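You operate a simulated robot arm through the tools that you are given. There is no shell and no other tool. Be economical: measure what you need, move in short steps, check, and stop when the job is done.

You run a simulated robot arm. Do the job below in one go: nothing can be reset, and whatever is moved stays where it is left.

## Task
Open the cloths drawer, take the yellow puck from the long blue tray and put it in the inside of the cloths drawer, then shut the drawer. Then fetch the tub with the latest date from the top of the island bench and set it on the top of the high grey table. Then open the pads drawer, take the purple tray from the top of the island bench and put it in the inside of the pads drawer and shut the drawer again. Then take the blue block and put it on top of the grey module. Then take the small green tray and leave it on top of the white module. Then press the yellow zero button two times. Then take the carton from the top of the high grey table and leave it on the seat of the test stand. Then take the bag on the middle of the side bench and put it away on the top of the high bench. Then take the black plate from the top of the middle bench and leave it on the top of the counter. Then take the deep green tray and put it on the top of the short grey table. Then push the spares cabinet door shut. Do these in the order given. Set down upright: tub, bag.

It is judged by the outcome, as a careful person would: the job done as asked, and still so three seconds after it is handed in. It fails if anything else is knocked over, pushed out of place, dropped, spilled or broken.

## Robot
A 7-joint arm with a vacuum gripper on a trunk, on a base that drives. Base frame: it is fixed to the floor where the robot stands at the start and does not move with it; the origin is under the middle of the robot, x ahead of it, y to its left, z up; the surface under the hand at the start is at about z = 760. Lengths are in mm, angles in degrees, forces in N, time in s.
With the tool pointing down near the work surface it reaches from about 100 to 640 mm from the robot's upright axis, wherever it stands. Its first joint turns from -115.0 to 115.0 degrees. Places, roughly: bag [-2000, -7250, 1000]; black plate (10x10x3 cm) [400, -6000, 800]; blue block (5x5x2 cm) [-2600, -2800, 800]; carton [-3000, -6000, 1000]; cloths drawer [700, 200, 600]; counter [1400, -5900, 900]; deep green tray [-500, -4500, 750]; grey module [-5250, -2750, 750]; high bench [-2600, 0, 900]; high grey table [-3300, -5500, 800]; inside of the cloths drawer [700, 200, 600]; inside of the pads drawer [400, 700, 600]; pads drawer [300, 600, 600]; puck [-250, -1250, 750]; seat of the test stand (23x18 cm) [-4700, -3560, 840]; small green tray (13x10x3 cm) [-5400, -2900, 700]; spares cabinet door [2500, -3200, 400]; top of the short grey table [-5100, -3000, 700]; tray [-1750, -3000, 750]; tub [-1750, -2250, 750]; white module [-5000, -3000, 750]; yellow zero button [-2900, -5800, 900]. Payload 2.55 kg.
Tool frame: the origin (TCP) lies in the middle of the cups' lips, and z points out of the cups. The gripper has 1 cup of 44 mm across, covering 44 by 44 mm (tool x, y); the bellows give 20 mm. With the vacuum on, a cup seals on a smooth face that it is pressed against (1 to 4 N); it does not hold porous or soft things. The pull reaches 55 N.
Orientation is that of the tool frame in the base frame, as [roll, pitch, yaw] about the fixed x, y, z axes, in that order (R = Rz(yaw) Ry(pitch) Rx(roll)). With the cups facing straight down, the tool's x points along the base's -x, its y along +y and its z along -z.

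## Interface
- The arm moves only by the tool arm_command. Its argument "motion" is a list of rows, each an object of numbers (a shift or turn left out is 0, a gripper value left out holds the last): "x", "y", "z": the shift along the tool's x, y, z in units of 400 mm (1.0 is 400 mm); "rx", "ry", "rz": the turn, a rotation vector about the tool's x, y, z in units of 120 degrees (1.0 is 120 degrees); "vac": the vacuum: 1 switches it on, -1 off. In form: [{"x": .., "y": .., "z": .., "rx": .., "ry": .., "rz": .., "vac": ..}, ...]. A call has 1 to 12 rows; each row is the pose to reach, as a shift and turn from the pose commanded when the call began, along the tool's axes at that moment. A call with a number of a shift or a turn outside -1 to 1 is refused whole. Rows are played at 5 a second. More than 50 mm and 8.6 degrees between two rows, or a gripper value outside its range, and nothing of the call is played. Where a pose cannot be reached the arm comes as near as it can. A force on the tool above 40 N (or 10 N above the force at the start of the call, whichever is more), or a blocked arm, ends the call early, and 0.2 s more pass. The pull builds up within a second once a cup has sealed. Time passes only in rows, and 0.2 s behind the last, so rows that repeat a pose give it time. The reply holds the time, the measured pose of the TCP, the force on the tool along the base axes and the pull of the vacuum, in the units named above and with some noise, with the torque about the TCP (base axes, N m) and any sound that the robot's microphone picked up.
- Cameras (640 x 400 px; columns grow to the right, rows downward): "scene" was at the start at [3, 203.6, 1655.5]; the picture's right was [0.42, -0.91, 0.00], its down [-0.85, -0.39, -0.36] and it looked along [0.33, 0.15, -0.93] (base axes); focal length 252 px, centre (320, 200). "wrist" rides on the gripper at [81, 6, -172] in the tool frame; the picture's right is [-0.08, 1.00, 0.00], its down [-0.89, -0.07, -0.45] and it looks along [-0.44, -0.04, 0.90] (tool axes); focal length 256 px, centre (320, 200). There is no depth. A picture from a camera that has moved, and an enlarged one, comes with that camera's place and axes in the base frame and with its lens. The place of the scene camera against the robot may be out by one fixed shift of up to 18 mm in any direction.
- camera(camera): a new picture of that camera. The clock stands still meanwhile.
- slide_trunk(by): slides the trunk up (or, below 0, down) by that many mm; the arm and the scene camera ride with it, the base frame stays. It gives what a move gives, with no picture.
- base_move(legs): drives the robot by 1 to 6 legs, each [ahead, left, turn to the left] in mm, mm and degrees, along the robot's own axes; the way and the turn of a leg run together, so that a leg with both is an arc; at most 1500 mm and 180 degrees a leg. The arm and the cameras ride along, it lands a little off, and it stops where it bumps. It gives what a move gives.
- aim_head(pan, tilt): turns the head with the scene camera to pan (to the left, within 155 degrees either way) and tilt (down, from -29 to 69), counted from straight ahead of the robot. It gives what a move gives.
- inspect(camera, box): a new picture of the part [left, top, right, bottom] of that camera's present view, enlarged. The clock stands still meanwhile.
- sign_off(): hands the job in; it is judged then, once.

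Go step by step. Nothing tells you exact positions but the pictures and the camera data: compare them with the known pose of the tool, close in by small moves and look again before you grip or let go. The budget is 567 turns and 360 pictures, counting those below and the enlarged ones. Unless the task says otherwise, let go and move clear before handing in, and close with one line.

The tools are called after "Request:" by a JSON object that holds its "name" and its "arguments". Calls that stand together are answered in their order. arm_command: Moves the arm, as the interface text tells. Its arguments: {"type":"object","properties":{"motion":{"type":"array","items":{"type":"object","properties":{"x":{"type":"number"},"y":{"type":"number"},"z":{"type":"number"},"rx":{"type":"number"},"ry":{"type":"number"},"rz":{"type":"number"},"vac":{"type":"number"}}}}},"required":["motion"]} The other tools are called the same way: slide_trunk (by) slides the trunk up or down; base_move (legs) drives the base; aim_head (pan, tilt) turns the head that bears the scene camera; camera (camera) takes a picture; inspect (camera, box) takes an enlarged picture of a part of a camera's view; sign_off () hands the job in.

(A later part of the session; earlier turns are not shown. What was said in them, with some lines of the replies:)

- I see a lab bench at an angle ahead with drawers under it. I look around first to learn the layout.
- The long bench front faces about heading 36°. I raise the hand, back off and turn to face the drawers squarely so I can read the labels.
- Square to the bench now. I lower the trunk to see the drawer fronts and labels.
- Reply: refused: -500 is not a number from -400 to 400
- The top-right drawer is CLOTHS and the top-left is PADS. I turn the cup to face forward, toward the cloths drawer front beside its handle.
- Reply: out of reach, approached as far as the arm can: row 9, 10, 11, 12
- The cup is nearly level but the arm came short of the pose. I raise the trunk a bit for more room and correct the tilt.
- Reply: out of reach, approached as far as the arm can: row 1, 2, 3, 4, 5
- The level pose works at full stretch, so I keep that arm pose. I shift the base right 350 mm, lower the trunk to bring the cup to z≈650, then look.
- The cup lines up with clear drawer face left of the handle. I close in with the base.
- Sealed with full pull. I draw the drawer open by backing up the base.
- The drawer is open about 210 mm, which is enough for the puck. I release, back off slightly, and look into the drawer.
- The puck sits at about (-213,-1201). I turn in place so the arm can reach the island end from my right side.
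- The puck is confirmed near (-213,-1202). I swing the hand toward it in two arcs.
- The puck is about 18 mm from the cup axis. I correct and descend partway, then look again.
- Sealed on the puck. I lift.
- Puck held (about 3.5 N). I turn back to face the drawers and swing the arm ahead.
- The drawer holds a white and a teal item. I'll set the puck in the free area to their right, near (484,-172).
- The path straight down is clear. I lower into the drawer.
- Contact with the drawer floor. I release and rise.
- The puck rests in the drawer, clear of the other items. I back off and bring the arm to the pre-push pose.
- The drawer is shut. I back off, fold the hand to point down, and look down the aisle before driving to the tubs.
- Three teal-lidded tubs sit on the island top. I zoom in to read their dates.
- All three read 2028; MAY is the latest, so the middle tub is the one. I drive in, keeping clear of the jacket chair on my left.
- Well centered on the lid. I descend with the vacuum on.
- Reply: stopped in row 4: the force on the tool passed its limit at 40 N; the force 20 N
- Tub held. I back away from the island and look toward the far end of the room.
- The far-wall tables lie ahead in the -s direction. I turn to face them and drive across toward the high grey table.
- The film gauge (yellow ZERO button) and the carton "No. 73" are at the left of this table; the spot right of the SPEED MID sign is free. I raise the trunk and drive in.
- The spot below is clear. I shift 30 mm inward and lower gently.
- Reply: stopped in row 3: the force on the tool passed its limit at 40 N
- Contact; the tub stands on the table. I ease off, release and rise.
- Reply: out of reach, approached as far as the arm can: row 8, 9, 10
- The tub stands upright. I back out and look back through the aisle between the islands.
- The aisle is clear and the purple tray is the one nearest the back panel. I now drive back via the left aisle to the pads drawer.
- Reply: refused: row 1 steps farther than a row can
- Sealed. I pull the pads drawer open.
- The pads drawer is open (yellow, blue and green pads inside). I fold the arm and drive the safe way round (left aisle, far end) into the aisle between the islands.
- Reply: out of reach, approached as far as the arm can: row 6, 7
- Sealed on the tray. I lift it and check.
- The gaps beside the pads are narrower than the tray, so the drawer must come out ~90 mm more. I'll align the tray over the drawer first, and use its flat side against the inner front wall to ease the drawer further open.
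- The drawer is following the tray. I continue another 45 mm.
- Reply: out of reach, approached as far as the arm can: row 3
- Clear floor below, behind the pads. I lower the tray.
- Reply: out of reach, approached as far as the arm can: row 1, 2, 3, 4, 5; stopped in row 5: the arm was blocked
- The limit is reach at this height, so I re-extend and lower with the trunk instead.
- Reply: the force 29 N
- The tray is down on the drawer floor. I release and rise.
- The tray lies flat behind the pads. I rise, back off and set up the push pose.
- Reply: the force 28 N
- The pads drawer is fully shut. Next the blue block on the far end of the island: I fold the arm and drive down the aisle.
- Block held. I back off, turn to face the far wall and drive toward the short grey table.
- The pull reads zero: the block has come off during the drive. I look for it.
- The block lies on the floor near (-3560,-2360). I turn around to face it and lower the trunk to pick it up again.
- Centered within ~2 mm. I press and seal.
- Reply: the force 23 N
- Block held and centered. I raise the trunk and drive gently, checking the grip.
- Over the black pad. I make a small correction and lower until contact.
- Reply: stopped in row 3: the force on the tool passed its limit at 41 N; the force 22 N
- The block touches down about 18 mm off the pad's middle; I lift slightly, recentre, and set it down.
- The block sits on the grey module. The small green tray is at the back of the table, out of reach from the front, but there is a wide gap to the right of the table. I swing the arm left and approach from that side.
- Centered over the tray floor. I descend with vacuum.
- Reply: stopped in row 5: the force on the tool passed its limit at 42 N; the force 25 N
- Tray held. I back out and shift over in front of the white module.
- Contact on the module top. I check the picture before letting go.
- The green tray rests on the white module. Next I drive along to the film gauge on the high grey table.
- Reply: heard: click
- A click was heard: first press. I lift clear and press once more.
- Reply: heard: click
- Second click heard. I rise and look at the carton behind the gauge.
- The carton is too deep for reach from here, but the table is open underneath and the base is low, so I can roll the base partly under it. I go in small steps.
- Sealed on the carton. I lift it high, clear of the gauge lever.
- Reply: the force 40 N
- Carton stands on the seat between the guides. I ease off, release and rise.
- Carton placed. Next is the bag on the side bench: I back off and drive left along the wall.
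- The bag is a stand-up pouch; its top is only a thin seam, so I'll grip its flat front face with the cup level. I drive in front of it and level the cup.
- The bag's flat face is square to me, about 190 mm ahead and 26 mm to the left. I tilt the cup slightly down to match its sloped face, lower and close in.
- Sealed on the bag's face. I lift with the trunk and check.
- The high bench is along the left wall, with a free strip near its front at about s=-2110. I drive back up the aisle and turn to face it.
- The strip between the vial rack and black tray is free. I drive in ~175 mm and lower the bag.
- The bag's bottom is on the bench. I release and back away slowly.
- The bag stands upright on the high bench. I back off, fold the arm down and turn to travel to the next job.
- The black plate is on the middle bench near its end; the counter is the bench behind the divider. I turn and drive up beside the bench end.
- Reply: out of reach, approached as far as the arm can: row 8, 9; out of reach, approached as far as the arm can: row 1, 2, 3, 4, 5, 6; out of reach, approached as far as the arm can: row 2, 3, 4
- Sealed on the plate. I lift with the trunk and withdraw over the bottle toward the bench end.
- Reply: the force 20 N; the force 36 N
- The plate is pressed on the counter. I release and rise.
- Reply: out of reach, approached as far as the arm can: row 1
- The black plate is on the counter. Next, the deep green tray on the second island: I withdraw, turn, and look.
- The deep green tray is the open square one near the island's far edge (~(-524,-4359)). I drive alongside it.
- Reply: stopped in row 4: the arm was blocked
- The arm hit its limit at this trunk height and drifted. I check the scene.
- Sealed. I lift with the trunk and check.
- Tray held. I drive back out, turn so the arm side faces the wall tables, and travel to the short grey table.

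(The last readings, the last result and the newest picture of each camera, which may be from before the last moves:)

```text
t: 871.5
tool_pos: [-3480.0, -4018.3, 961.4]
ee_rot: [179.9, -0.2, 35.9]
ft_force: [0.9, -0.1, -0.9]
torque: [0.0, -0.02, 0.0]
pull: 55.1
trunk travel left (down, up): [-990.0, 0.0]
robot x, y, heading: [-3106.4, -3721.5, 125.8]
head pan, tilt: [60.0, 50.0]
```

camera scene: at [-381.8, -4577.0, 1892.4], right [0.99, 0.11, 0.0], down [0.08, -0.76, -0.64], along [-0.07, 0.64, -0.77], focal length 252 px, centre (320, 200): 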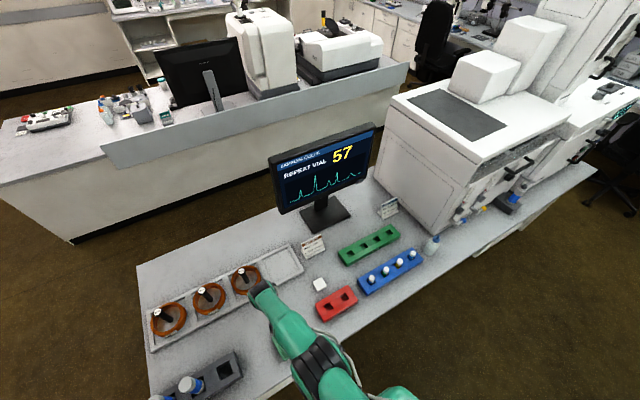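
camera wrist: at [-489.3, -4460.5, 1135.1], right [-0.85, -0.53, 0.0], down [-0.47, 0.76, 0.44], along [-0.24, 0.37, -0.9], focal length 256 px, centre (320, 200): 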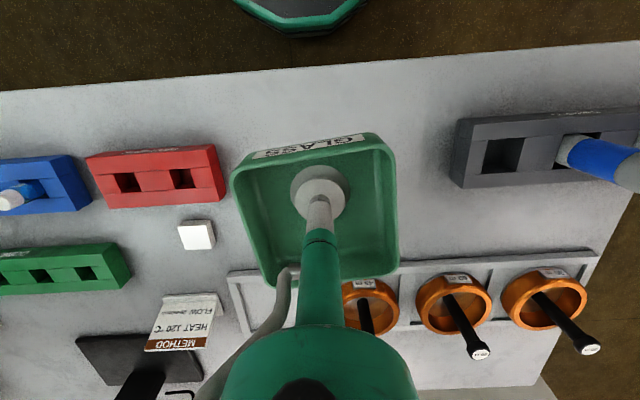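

Request:
{"name": "base_move", "arguments": {"legs": [[1250, 0, 0], [565, 0, 0]]}}

Request:
{"name": "base_move", "arguments": {"legs": [[0, 420, 0]]}}

Request:
{"name": "camera", "arguments": {"camera": "wrist"}}

Request:
{"name": "aim_head", "arguments": {"pan": 90, "tilt": 50}}

Request:
{"name": "camera", "arguments": {"camera": "scene"}}

```text
t: 880.6
tool_pos: [-4515.0, -2519.5, 961.5]
ee_rot: [179.9, -0.1, 34.4]
ft_force: [-0.5, -0.2, -1.5]
torque: [-0.01, 0.0, -0.01]
pull: 55.2
trunk travel left (down, up): [-990.0, 0.0]
robot x, y, heading: [-4134.2, -2233.3, 124.2]
head pan, tilt: [60.0, 50.0]
```

```text
t: 883.2
tool_pos: [-4852.2, -2756.0, 960.9]
ee_rot: [179.9, -0.2, 35.0]
ft_force: [-0.3, 0.3, -0.8]
torque: [0.02, -0.03, 0.01]
pull: 54.8
trunk travel left (down, up): [-990.0, 0.0]
robot x, y, heading: [-4473.7, -2467.2, 124.5]
head pan, tilt: [60.0, 50.0]
```

```text
154 pictures are left
camera wrist: at [-4783.0, -2715.5, 1135.1], right [0.51, -0.86, 0.0], down [-0.77, -0.45, 0.44], along [-0.38, -0.23, -0.9], focal length 256 px, centre (320, 200)
```

wrist: 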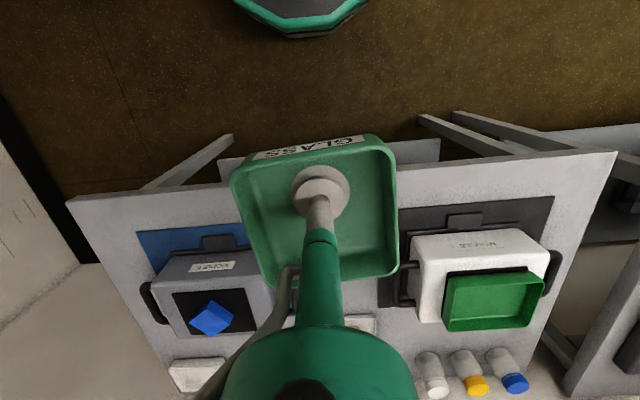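

```text
t: 884.1
tool_pos: [-4852.8, -2755.6, 961.9]
ee_rot: [179.9, -0.3, 35.0]
ft_force: [-0.2, -0.2, -1.0]
torque: [0.03, -0.04, 0.0]
pull: 55.2
trunk travel left (down, up): [-990.0, 0.0]
robot x, y, heading: [-4476.1, -2468.7, 124.6]
head pan, tilt: [90.0, 50.0]
```

```text
153 pictures are left
camera scene: at [-4635.6, -2657.1, 1892.5], right [-0.57, 0.82, 0.0], down [0.63, 0.44, -0.64], along [-0.53, -0.37, -0.77], focal length 252 px, centre (320, 200)
```

scene: 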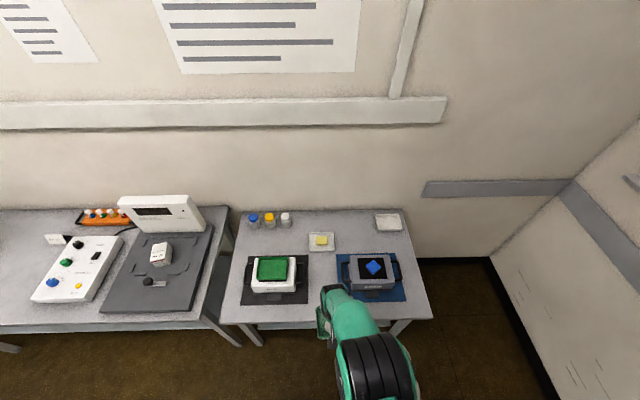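

Request:
{"name": "base_move", "arguments": {"legs": [[-20, 170, 0.9]]}}

Request:
{"name": "camera", "arguments": {"camera": "wrist"}}

Request:
{"name": "inspect", "arguments": {"camera": "scene", "box": [220, 170, 428, 300]}}

```text
t: 885.6
tool_pos: [-4974.5, -2876.3, 963.1]
ee_rot: [179.9, -0.2, 36.0]
ft_force: [0.8, -0.2, -1.8]
torque: [0.01, -0.02, 0.04]
pull: 55.1
trunk travel left (down, up): [-990.0, 0.0]
robot x, y, heading: [-4599.4, -2576.7, 125.8]
head pan, tilt: [90.0, 50.0]
```

```text
152 pictures are left
camera wrist: at [-4905.6, -2834.3, 1135.1], right [0.52, -0.85, 0.0], down [-0.77, -0.47, 0.44], along [-0.38, -0.23, -0.9], focal length 256 px, centre (320, 200)
```

wrist: 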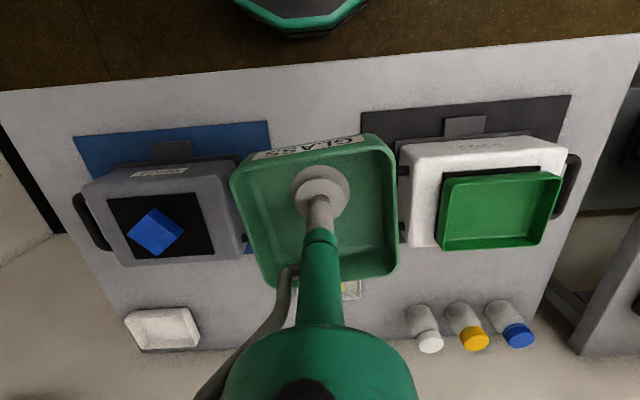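

```text
3.08 times, centred on (324, 235) of scene
camera zoom: at [-4759.3, -2773.9, 1892.5], right [-0.58, 0.81, 0.0], down [0.62, 0.45, -0.64], along [-0.52, -0.38, -0.77], focal length 776 px, centre (308, 92)
```

zoom: 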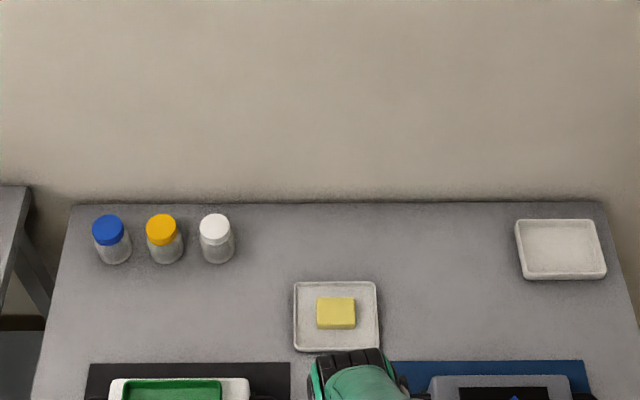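

The gap between the mats lines up under the tray with ~25 mm to spare each side. I lower.

Request:
{"name": "slide_trunk", "arguments": {"by": -150}}

Request:
{"name": "camera", "arguments": {"camera": "wrist"}}

```text
t: 887.4
tool_pos: [-4975.7, -2876.4, 811.8]
ee_rot: [179.9, -0.2, 36.0]
ft_force: [0.1, -0.1, -0.9]
torque: [-0.01, 0.0, 0.02]
pull: 54.7
trunk travel left (down, up): [-840.0, 150.0]
robot x, y, heading: [-4597.4, -2581.9, 125.7]
head pan, tilt: [90.0, 50.0]
```

```text
150 pictures are left
camera wrist: at [-4905.5, -2834.3, 985.2], right [0.52, -0.85, 0.0], down [-0.77, -0.47, 0.44], along [-0.38, -0.23, -0.9], focal length 256 px, centre (320, 200)
```

wrist: 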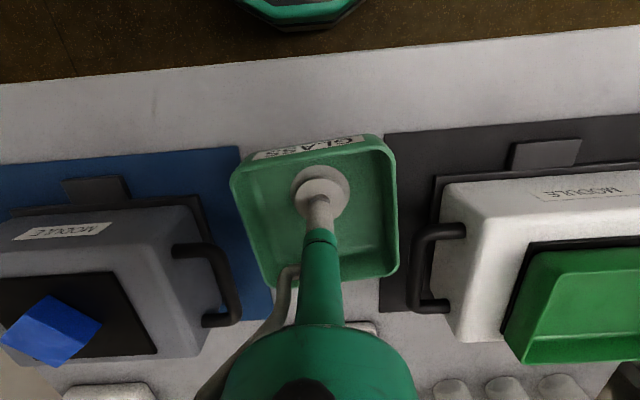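

Request:
{"name": "slide_trunk", "arguments": {"by": -52}}

Request:
{"name": "slide_trunk", "arguments": {"by": -8}}

Request:
{"name": "slide_trunk", "arguments": {"by": -5}}

Request:
{"name": "camera", "arguments": {"camera": "wrist"}}

```text
t: 888.3
tool_pos: [-4975.4, -2875.5, 760.5]
ee_rot: [179.9, -0.2, 36.1]
ft_force: [0.0, -0.5, -1.0]
torque: [0.03, -0.01, -0.04]
pull: 54.6
trunk travel left (down, up): [-788.0, 202.0]
robot x, y, heading: [-4600.1, -2579.6, 125.7]
head pan, tilt: [90.0, 50.0]
```

```text
t: 888.9
tool_pos: [-4974.0, -2876.5, 752.2]
ee_rot: [179.9, -0.1, 36.0]
ft_force: [0.6, 0.0, -0.6]
torque: [0.03, -0.02, -0.01]
pull: 55.1
trunk travel left (down, up): [-780.0, 210.0]
robot x, y, heading: [-4602.2, -2579.2, 125.6]
head pan, tilt: [90.0, 50.0]
```

```text
t: 889.4
tool_pos: [-4972.1, -2874.4, 745.5]
ee_rot: [-179.9, -0.5, 36.0]
ft_force: [5.2, 3.9, -3.8]
torque: [-0.3, 0.36, 0.01]
pull: 55.0
trunk travel left (down, up): [-775.0, 215.0]
robot x, y, heading: [-4602.1, -2578.2, 125.6]
head pan, tilt: [90.0, 50.0]
```

```text
149 pictures are left
camera wrist: at [-4904.1, -2832.8, 919.2], right [0.52, -0.85, 0.0], down [-0.77, -0.47, 0.44], along [-0.37, -0.23, -0.9], focal length 256 px, centre (320, 200)
```

wrist: 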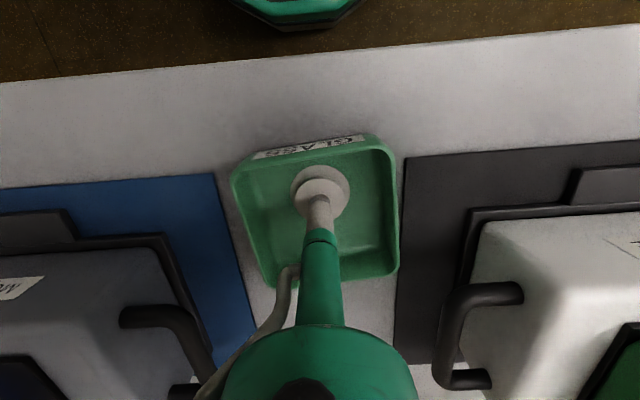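

The tray is on the table between the mats. I release and rise.

Request:
{"name": "slide_trunk", "arguments": {"by": -2}}

Request:
{"name": "arm_command", "arguments": {"motion": [{"vac": -1}, {"vac": -1}, {"vac": -1}, {"vac": -1}, {"vac": -1}]}}

Request:
{"name": "slide_trunk", "arguments": {"by": 215}}

Request:
{"name": "camera", "arguments": {"camera": "wrist"}}

```text
t: 889.9
tool_pos: [-4973.2, -2875.0, 745.9]
ee_rot: [179.9, -0.3, 36.1]
ft_force: [7.3, 8.3, 3.5]
torque: [-0.18, 0.26, -0.01]
pull: 55.3
trunk travel left (down, up): [-773.0, 217.0]
robot x, y, heading: [-4600.1, -2576.8, 125.6]
head pan, tilt: [90.0, 50.0]
```

```text
t: 891.1
tool_pos: [-4973.9, -2876.6, 744.8]
ee_rot: [179.8, -0.2, 35.9]
ft_force: [-0.3, 0.3, 0.4]
torque: [0.0, -0.02, -0.01]
pull: 0.0
trunk travel left (down, up): [-773.0, 217.0]
robot x, y, heading: [-4602.6, -2579.4, 125.7]
head pan, tilt: [90.0, 50.0]
```

```text
t: 893.4
tool_pos: [-4974.7, -2876.0, 958.5]
ee_rot: [179.9, -0.3, 36.0]
ft_force: [-0.4, 0.2, 0.0]
torque: [0.01, 0.01, 0.02]
pull: 0.1
trunk travel left (down, up): [-988.0, 2.0]
robot x, y, heading: [-4602.2, -2585.7, 125.5]
head pan, tilt: [90.0, 50.0]
```

```text
148 pictures are left
camera wrist: at [-4905.7, -2834.4, 1132.9], right [0.52, -0.85, 0.0], down [-0.77, -0.47, 0.44], along [-0.38, -0.23, -0.9], focal length 256 px, centre (320, 200)
```

wrist: 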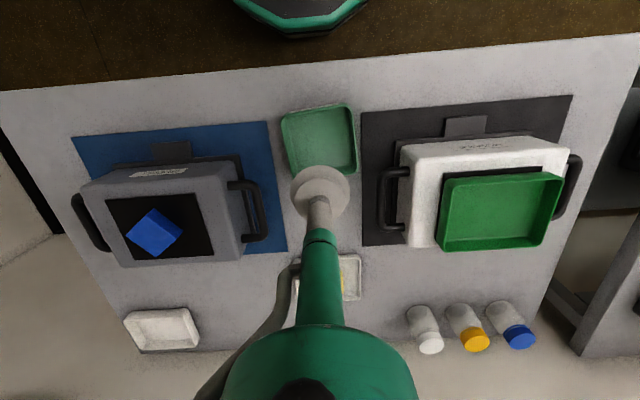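

The deep green tray is placed. The last job is the cabinet door: I drive across the room and up the aisle toward it.

Request:
{"name": "base_move", "arguments": {"legs": [[0, -530, 0.5], [-1250, 0, 0], [-1250, 0, 0]]}}

Request:
{"name": "base_move", "arguments": {"legs": [[-1250, 0, 0], [-830, 0, 0], [0, 0, -90]]}}

Request:
{"name": "aim_head", "arguments": {"pan": 0, "tilt": 20}}

Request:
{"name": "camera", "arguments": {"camera": "scene"}}

```text
t: 908.2
tool_pos: [-3025.7, -4551.5, 959.3]
ee_rot: [179.9, -0.2, 38.3]
ft_force: [-0.4, 0.4, -0.7]
torque: [0.01, -0.01, 0.01]
pull: 0.1
trunk travel left (down, up): [-988.0, 2.0]
robot x, y, heading: [-2665.3, -4238.6, 128.1]
head pan, tilt: [90.0, 50.0]
```

```text
t: 922.4
tool_pos: [-1684.3, -5507.9, 960.0]
ee_rot: [179.9, -0.3, -50.6]
ft_force: [-0.2, -0.4, 0.6]
torque: [0.04, -0.04, 0.01]
pull: 0.2
trunk travel left (down, up): [-988.0, 2.0]
robot x, y, heading: [-1364.6, -5863.5, 38.9]
head pan, tilt: [90.0, 50.0]
```

```text
t: 924.0
tool_pos: [-1684.7, -5508.9, 960.1]
ee_rot: [179.8, -0.2, -50.4]
ft_force: [0.2, 0.0, 0.5]
torque: [0.0, -0.02, 0.02]
pull: 0.1
trunk travel left (down, up): [-988.0, 2.0]
robot x, y, heading: [-1362.1, -5861.2, 39.2]
head pan, tilt: [0.0, 20.0]
```

```text
147 pictures are left
camera scene: at [-1440.5, -5702.2, 1936.0], right [0.63, -0.77, 0.0], down [-0.26, -0.22, -0.94], along [0.73, 0.59, -0.34], focal length 252 px, centre (320, 200)
```

scene: 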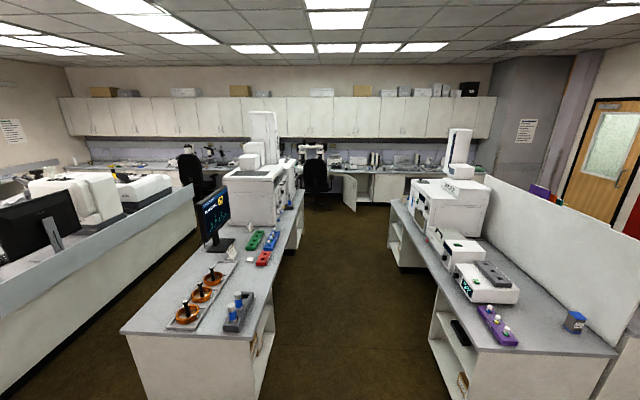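

Request:
{"name": "arm_command", "arguments": {"motion": [{"x": 0.046, "y": -0.105, "rz": 0.047}, {"x": 0.091, "y": -0.211, "rz": 0.094}, {"x": 0.137, "y": -0.316, "rz": 0.141}, {"x": 0.1825, "y": -0.421, "rz": 0.1875}, {"x": 0.228, "y": -0.527, "rz": 0.234}, {"x": 0.274, "y": -0.632, "rz": 0.281}, {"x": 0.319, "y": -0.737, "rz": 0.328}, {"x": 0.365, "y": -0.8425, "rz": 0.375}, {"x": 0.365, "y": -0.8425, "rz": 0.375}]}}

```text
t: 926.0
tool_pos: [-1332.9, -5405.9, 962.2]
ee_rot: [-179.8, -0.3, -95.4]
ft_force: [0.0, -1.0, -0.2]
torque: [0.02, 0.0, -0.01]
pull: 0.0
trunk travel left (down, up): [-988.0, 2.0]
robot x, y, heading: [-1363.0, -5862.1, 39.3]
head pan, tilt: [0.0, 20.0]
```

Request:
{"name": "arm_command", "arguments": {"motion": [{"x": 0.039, "y": -0.1, "rz": 0.047}, {"x": 0.079, "y": -0.2, "rz": 0.094}, {"x": 0.118, "y": -0.3, "rz": 0.141}, {"x": 0.158, "y": -0.4, "rz": 0.1875}, {"x": 0.197, "y": -0.5, "rz": 0.234}, {"x": 0.237, "y": -0.6, "rz": 0.281}, {"x": 0.276, "y": -0.7, "rz": 0.328}, {"x": 0.3155, "y": -0.7985, "rz": 0.375}, {"x": 0.3155, "y": -0.7985, "rz": 0.375}]}}

Request:
{"name": "base_move", "arguments": {"legs": [[0, 0, -3.2], [1500, 0, 0], [1400, 0, 0]]}}

Request:
{"name": "aim_head", "arguments": {"pan": 0, "tilt": 35}}

Request:
{"name": "camera", "arguments": {"camera": "scene"}}

```text
t: 928.0
tool_pos: [-1025.5, -5560.6, 961.0]
ee_rot: [-179.8, -0.1, -140.5]
ft_force: [0.9, 0.1, -0.3]
torque: [0.01, -0.01, 0.01]
pull: 0.1
trunk travel left (down, up): [-988.0, 2.0]
robot x, y, heading: [-1367.1, -5860.5, 39.3]
head pan, tilt: [0.0, 20.0]
```

```text
t: 942.5
tool_pos: [1339.6, -3836.9, 961.2]
ee_rot: [-179.8, 0.0, -143.2]
ft_force: [0.3, 0.3, 0.5]
torque: [-0.03, 0.03, 0.01]
pull: 0.1
trunk travel left (down, up): [-988.0, 2.0]
robot x, y, heading: [986.9, -4120.8, 36.4]
head pan, tilt: [0.0, 20.0]
```

```text
t: 943.3
tool_pos: [1339.3, -3835.7, 960.4]
ee_rot: [-179.8, -0.1, -143.2]
ft_force: [0.2, 0.6, -1.1]
torque: [-0.03, -0.01, 0.0]
pull: 0.0
trunk travel left (down, up): [-988.0, 2.0]
robot x, y, heading: [986.6, -4123.0, 36.6]
head pan, tilt: [0.0, 35.0]
```

```text
146 pictures are left
camera scene: at [913.6, -3959.6, 1912.2], right [0.6, -0.8, 0.0], down [-0.46, -0.34, -0.82], along [0.66, 0.49, -0.57], focal length 252 px, centre (320, 200)
```

scene: 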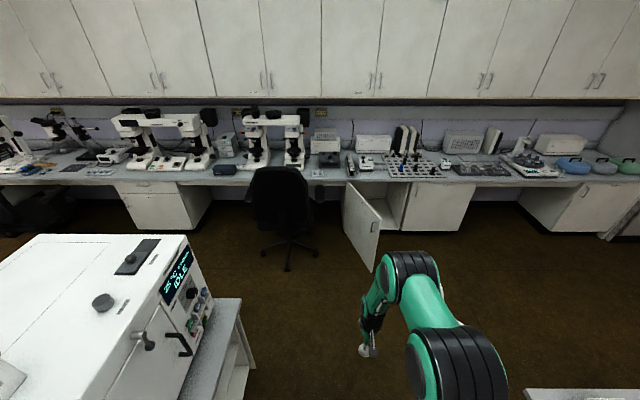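

The door hinges on its left side and is open about 63°. I'll push its outer face with the cup level, so I position to its left-front and level the cup.

Request:
{"name": "base_move", "arguments": {"legs": [[830, 0, -0.5], [0, -360, 0]]}}

Request:
{"name": "slide_trunk", "arguments": {"by": -222}}

Request:
{"name": "arm_command", "arguments": {"motion": [{"x": -0.02, "y": 0.06, "z": -0.077}, {"x": -0.04, "y": 0.123, "z": -0.154}, {"x": -0.06, "y": 0.184, "z": -0.23}, {"x": -0.08, "y": 0.246, "z": -0.307}, {"x": -0.1, "y": 0.307, "z": -0.384}, {"x": -0.12, "y": 0.369, "z": -0.461}, {"x": -0.1425, "y": 0.43, "z": -0.5375}, {"x": -0.1425, "y": 0.43, "z": -0.5375}]}}

Request:
{"name": "arm_command", "arguments": {"motion": [{"x": -0.05, "ry": -0.068}, {"x": -0.1, "ry": -0.136}, {"x": -0.15, "ry": -0.204}, {"x": -0.2, "ry": -0.272}, {"x": -0.25, "ry": -0.34}, {"x": -0.3, "ry": -0.408}, {"x": -0.35, "ry": -0.476}, {"x": -0.4, "ry": -0.544}, {"x": -0.45, "ry": -0.612}, {"x": -0.5, "ry": -0.68}, {"x": -0.55, "ry": -0.735}, {"x": -0.55, "ry": -0.735}]}}

Request:
{"name": "aim_head", "arguments": {"pan": 0, "tilt": 45}}

Request:
{"name": "camera", "arguments": {"camera": "scene"}}

```text
t: 949.7
tool_pos: [2233.5, -3640.5, 960.2]
ee_rot: [-179.8, 0.0, -144.5]
ft_force: [0.8, 0.9, -0.5]
torque: [0.04, -0.02, 0.02]
pull: 0.1
trunk travel left (down, up): [-988.0, 2.0]
robot x, y, heading: [1871.2, -3919.6, 35.2]
head pan, tilt: [0.0, 35.0]
```

```text
t: 952.0
tool_pos: [2233.2, -3642.3, 739.2]
ee_rot: [-179.7, 0.0, -144.3]
ft_force: [0.6, -0.8, -0.3]
torque: [-0.03, 0.01, 0.01]
pull: 0.1
trunk travel left (down, up): [-766.0, 224.0]
robot x, y, heading: [1872.5, -3915.3, 35.4]
head pan, tilt: [0.0, 35.0]
```

```text
t: 953.9
tool_pos: [2182.0, -3467.4, 955.0]
ee_rot: [-179.9, -0.2, -144.4]
ft_force: [0.2, 0.9, -0.4]
torque: [0.02, -0.02, 0.0]
pull: 0.1
trunk travel left (down, up): [-766.0, 224.0]
robot x, y, heading: [1872.8, -3920.5, 35.5]
head pan, tilt: [0.0, 35.0]
```

```text
t: 956.5
tool_pos: [2356.9, -3339.4, 953.1]
ee_rot: [-173.1, 88.3, -137.3]
ft_force: [-0.1, 0.3, -0.4]
torque: [0.03, 0.01, -0.02]
pull: 0.1
trunk travel left (down, up): [-766.0, 224.0]
robot x, y, heading: [1873.6, -3916.2, 35.7]
head pan, tilt: [0.0, 35.0]
```

```text
t: 957.2
tool_pos: [2358.0, -3338.9, 952.3]
ee_rot: [-173.0, 88.1, -137.3]
ft_force: [0.6, 0.4, 0.2]
torque: [0.01, 0.01, -0.03]
pull: 0.0
trunk travel left (down, up): [-766.0, 224.0]
robot x, y, heading: [1872.4, -3916.3, 35.3]
head pan, tilt: [0.0, 45.0]
```

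```text
145 pictures are left
camera scene: at [1799.0, -3759.3, 1675.4], right [0.58, -0.82, 0.0], down [-0.58, -0.41, -0.71], along [0.58, 0.41, -0.71], focal length 252 px, centre (320, 200)
```

scene: 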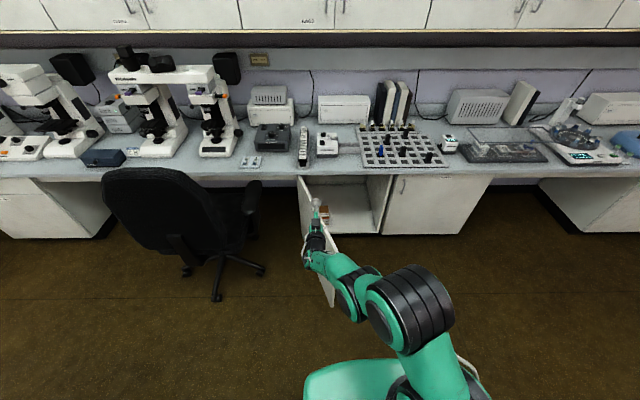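

Request:
{"name": "inspect", "arguments": {"camera": "scene", "box": [260, 160, 420, 310]}}

Request:
{"name": "camera", "arguments": {"camera": "wrist"}}

```text
2.67 times, centred on (340, 235) of scene
camera zoom: at [1799.0, -3759.3, 1675.4], right [0.58, -0.82, 0.0], down [-0.58, -0.41, -0.71], along [0.58, 0.41, -0.71], focal length 672 px, centre (267, 107)
```

zoom: 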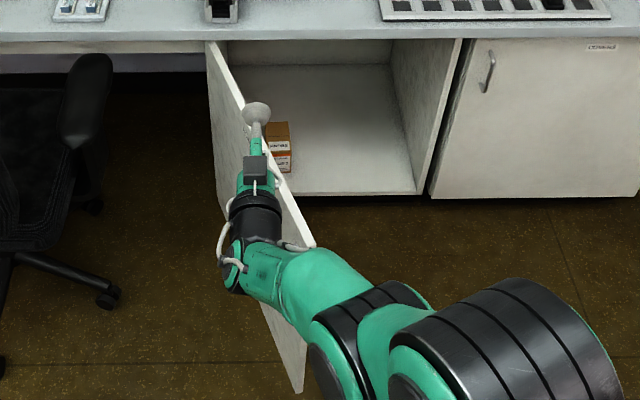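

```text
143 pictures are left
camera wrist: at [2212.5, -3435.8, 878.2], right [-0.58, 0.81, 0.07], down [-0.3, -0.3, 0.91], along [0.76, 0.5, 0.41], focal length 256 px, centre (320, 200)
```

wrist: 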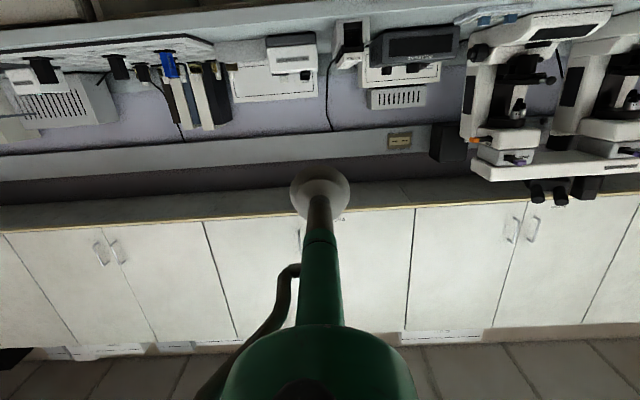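

The door's outer face is to my right of the cup path. I shift left a little, lower the cup to z≈650 and move in.

Request:
{"name": "base_move", "arguments": {"legs": [[0, 40, 0.3]]}}

Request:
{"name": "slide_trunk", "arguments": {"by": -303}}

Request:
{"name": "base_move", "arguments": {"legs": [[100, 0, 0]]}}

Request:
{"name": "camera", "arguments": {"camera": "scene"}}

Request:
{"name": "camera", "arguments": {"camera": "wrist"}}

```text
t: 958.0
tool_pos: [2331.8, -3301.3, 953.2]
ee_rot: [-170.3, 88.1, -134.4]
ft_force: [-0.4, 1.3, 0.4]
torque: [0.02, -0.02, -0.07]
pull: 0.0
trunk travel left (down, up): [-766.0, 224.0]
robot x, y, heading: [1848.7, -3887.7, 35.5]
head pan, tilt: [0.0, 45.0]
```

```text
t: 961.1
tool_pos: [2332.0, -3304.9, 649.1]
ee_rot: [-173.0, 88.0, -137.0]
ft_force: [0.4, 0.5, -0.1]
torque: [0.03, 0.05, -0.01]
pull: 0.0
trunk travel left (down, up): [-463.0, 527.0]
robot x, y, heading: [1851.1, -3891.7, 35.9]
head pan, tilt: [0.0, 45.0]
```

```text
t: 962.2
tool_pos: [2413.4, -3246.2, 649.0]
ee_rot: [-172.9, 88.3, -136.9]
ft_force: [-0.3, 0.8, -0.3]
torque: [-0.02, -0.01, 0.0]
pull: 0.1
trunk travel left (down, up): [-463.0, 527.0]
robot x, y, heading: [1928.6, -3830.9, 35.7]
head pan, tilt: [0.0, 45.0]
```

```text
142 pictures are left
camera scene: at [1857.2, -3668.9, 1372.3], right [0.58, -0.81, 0.0], down [-0.58, -0.41, -0.71], along [0.57, 0.41, -0.71], focal length 252 px, centre (320, 200)
```

scene: 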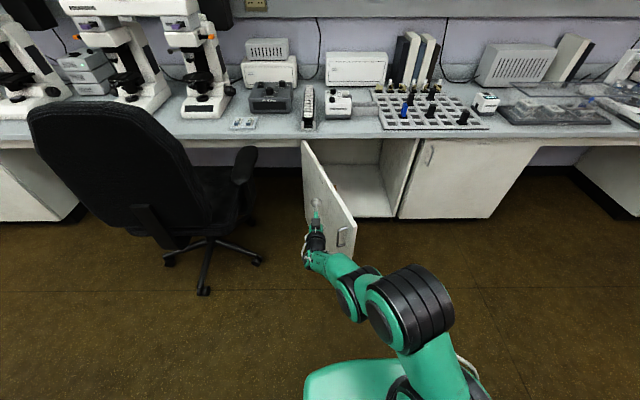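

```text
141 pictures are left
camera wrist: at [2268.9, -3343.7, 574.9], right [-0.58, 0.81, 0.07], down [-0.3, -0.3, 0.91], along [0.76, 0.51, 0.41], focal length 256 px, centre (320, 200)
```

wrist: 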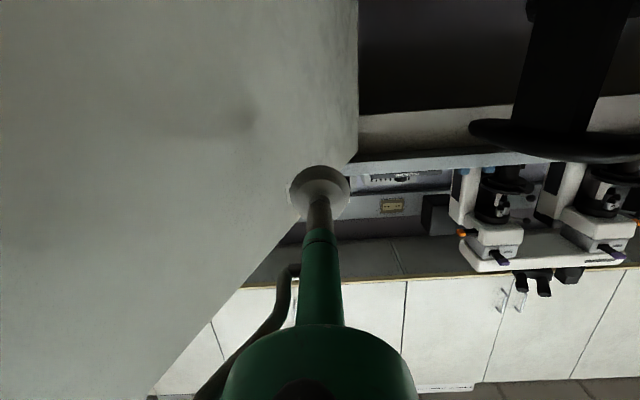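

The cup is on the door's outer face side. I push with diagonal base moves, checking as the door swings.

Request:
{"name": "base_move", "arguments": {"legs": [[60, -110, 0]]}}

Request:
{"name": "base_move", "arguments": {"legs": [[90, -70, 0]]}}

Request:
{"name": "camera", "arguments": {"camera": "scene"}}

```text
t: 963.5
tool_pos: [2525.1, -3298.5, 648.9]
ee_rot: [-173.1, 88.2, -137.3]
ft_force: [0.1, 0.2, -0.3]
torque: [-0.01, -0.01, -0.02]
pull: 0.0
trunk travel left (down, up): [-463.0, 527.0]
robot x, y, heading: [2042.0, -3880.0, 35.4]
head pan, tilt: [0.0, 45.0]
```

```text
t: 964.7
tool_pos: [2638.0, -3305.8, 649.8]
ee_rot: [-173.0, 88.1, -137.1]
ft_force: [0.2, 0.5, -0.2]
torque: [0.0, 0.02, 0.03]
pull: 0.0
trunk travel left (down, up): [-463.0, 527.0]
robot x, y, heading: [2155.7, -3886.5, 35.6]
head pan, tilt: [0.0, 45.0]
```

```text
140 pictures are left
camera scene: at [2081.4, -3728.1, 1372.4], right [0.58, -0.81, 0.0], down [-0.58, -0.41, -0.71], along [0.57, 0.41, -0.71], focal length 252 px, centre (320, 200)
```

scene: 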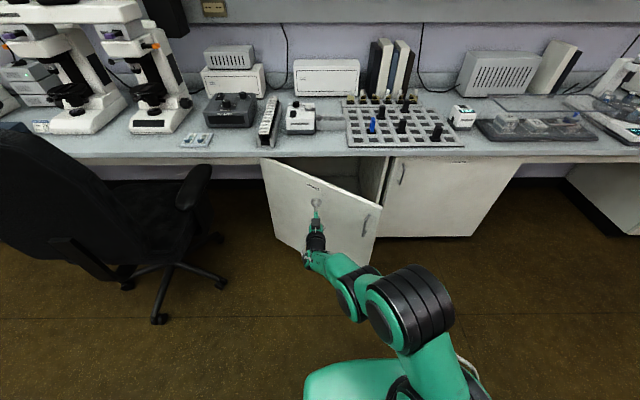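

Request:
{"name": "base_move", "arguments": {"legs": [[110, -50, 0.2]]}}

Request:
{"name": "base_move", "arguments": {"legs": [[90, 0, 0]]}}

Request:
{"name": "camera", "arguments": {"camera": "scene"}}

```text
t: 965.9
tool_pos: [2755.3, -3279.1, 649.9]
ee_rot: [-172.9, 88.2, -136.7]
ft_force: [0.7, -1.0, -0.2]
torque: [0.02, -0.02, -0.01]
pull: 0.0
trunk travel left (down, up): [-463.0, 527.0]
robot x, y, heading: [2273.7, -3867.0, 35.8]
head pan, tilt: [0.0, 45.0]
```

```text
t: 967.0
tool_pos: [2829.0, -3226.4, 648.6]
ee_rot: [-172.4, 88.0, -136.4]
ft_force: [0.1, -0.1, -0.1]
torque: [0.03, -0.01, -0.03]
pull: 0.0
trunk travel left (down, up): [-463.0, 527.0]
robot x, y, heading: [2351.3, -3810.9, 35.8]
head pan, tilt: [0.0, 45.0]
```

```text
139 pictures are left
camera scene: at [2273.9, -3651.8, 1372.3], right [0.58, -0.81, 0.0], down [-0.57, -0.41, -0.71], along [0.57, 0.41, -0.71], focal length 252 px, centre (320, 200)
```

scene: 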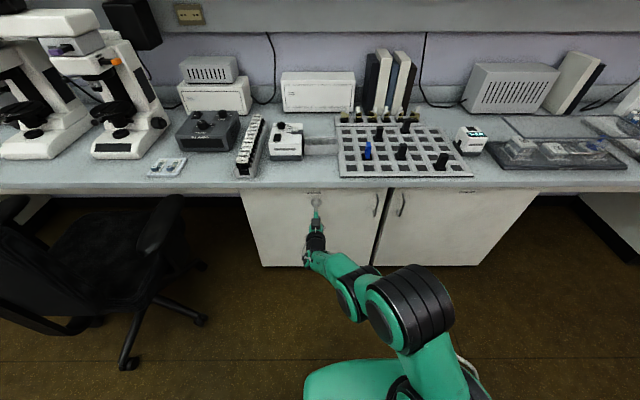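

Request:
{"name": "base_move", "arguments": {"legs": [[22, 0, 0]]}}

Request:
{"name": "arm_command", "arguments": {"motion": [{"z": 0.02}, {"z": 0.04}, {"z": 0.06}, {"z": 0.06}]}}

Request:
{"name": "inspect", "arguments": {"camera": "scene", "box": [220, 170, 428, 300]}}

```text
t: 967.8
tool_pos: [2846.6, -3214.3, 649.7]
ee_rot: [-172.2, 88.1, -136.2]
ft_force: [0.5, 0.1, 0.0]
torque: [0.01, 0.02, -0.01]
pull: 0.0
trunk travel left (down, up): [-463.0, 527.0]
robot x, y, heading: [2364.3, -3797.8, 35.8]
head pan, tilt: [0.0, 45.0]
```

```text
t: 968.8
tool_pos: [2865.6, -3201.9, 647.7]
ee_rot: [-171.2, 88.0, -135.1]
ft_force: [-4.4, -1.8, -1.6]
torque: [0.05, -0.02, -0.01]
pull: 0.1
trunk travel left (down, up): [-463.0, 527.0]
robot x, y, heading: [2363.7, -3799.7, 35.7]
head pan, tilt: [0.0, 45.0]
```

```text
3.08 times, centred on (324, 235) of scene
camera zoom: at [2290.8, -3639.4, 1372.3], right [0.58, -0.81, 0.0], down [-0.57, -0.41, -0.71], along [0.57, 0.41, -0.71], focal length 776 px, centre (308, 92)
```

zoom: 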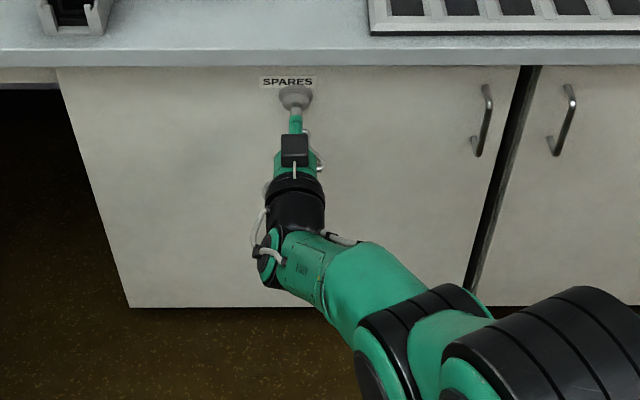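

The spares door is shut flush. I give it a final firm press, then back off and confirm.

Request:
{"name": "arm_command", "arguments": {"motion": [{"z": 0.015}, {"z": 0.03}, {"z": 0.03}]}}

Request:
{"name": "base_move", "arguments": {"legs": [[-200, 0, 0]]}}

Request:
{"name": "camera", "arguments": {"camera": "scene"}}

```text
t: 969.4
tool_pos: [2867.1, -3199.8, 645.9]
ee_rot: [-168.6, 87.9, -132.5]
ft_force: [-14.5, -13.6, 6.4]
torque: [-0.2, 0.18, 0.12]
pull: 0.1
trunk travel left (down, up): [-463.0, 527.0]
robot x, y, heading: [2360.2, -3800.9, 35.7]
head pan, tilt: [0.0, 45.0]
stopped in row 2: the force on the tool passed its limit at 48 N (the readings are from after the stop); the commanded pose is now the measured one
```

```text
t: 971.0
tool_pos: [2707.1, -3311.5, 646.0]
ee_rot: [-170.5, 87.8, -134.2]
ft_force: [0.1, -0.1, -0.1]
torque: [0.0, -0.02, -0.03]
pull: 0.2
trunk travel left (down, up): [-463.0, 527.0]
robot x, y, heading: [2205.2, -3917.6, 35.9]
head pan, tilt: [0.0, 45.0]
```

```text
137 pictures are left
camera scene: at [2128.4, -3757.4, 1372.4], right [0.59, -0.81, 0.0], down [-0.57, -0.42, -0.71], along [0.57, 0.42, -0.71], focal length 252 px, centre (320, 200)
```

scene: 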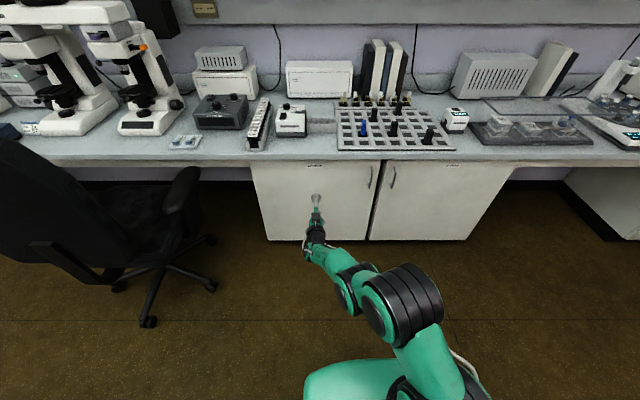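

All the steps have been done in order and the hand is clear of everything, so I hand the job in.

Request:
{"name": "sign_off", "arguments": {}}

```text
The job is handed in.
```

All eleven tasks were done in the order you gave and the job is handed in. One thing went wrong on the way: the blue block came off the cup during a drive and fell to the floor. I picked it up and set it on the grey module. I did not go back and re-check most of the items before handing in.
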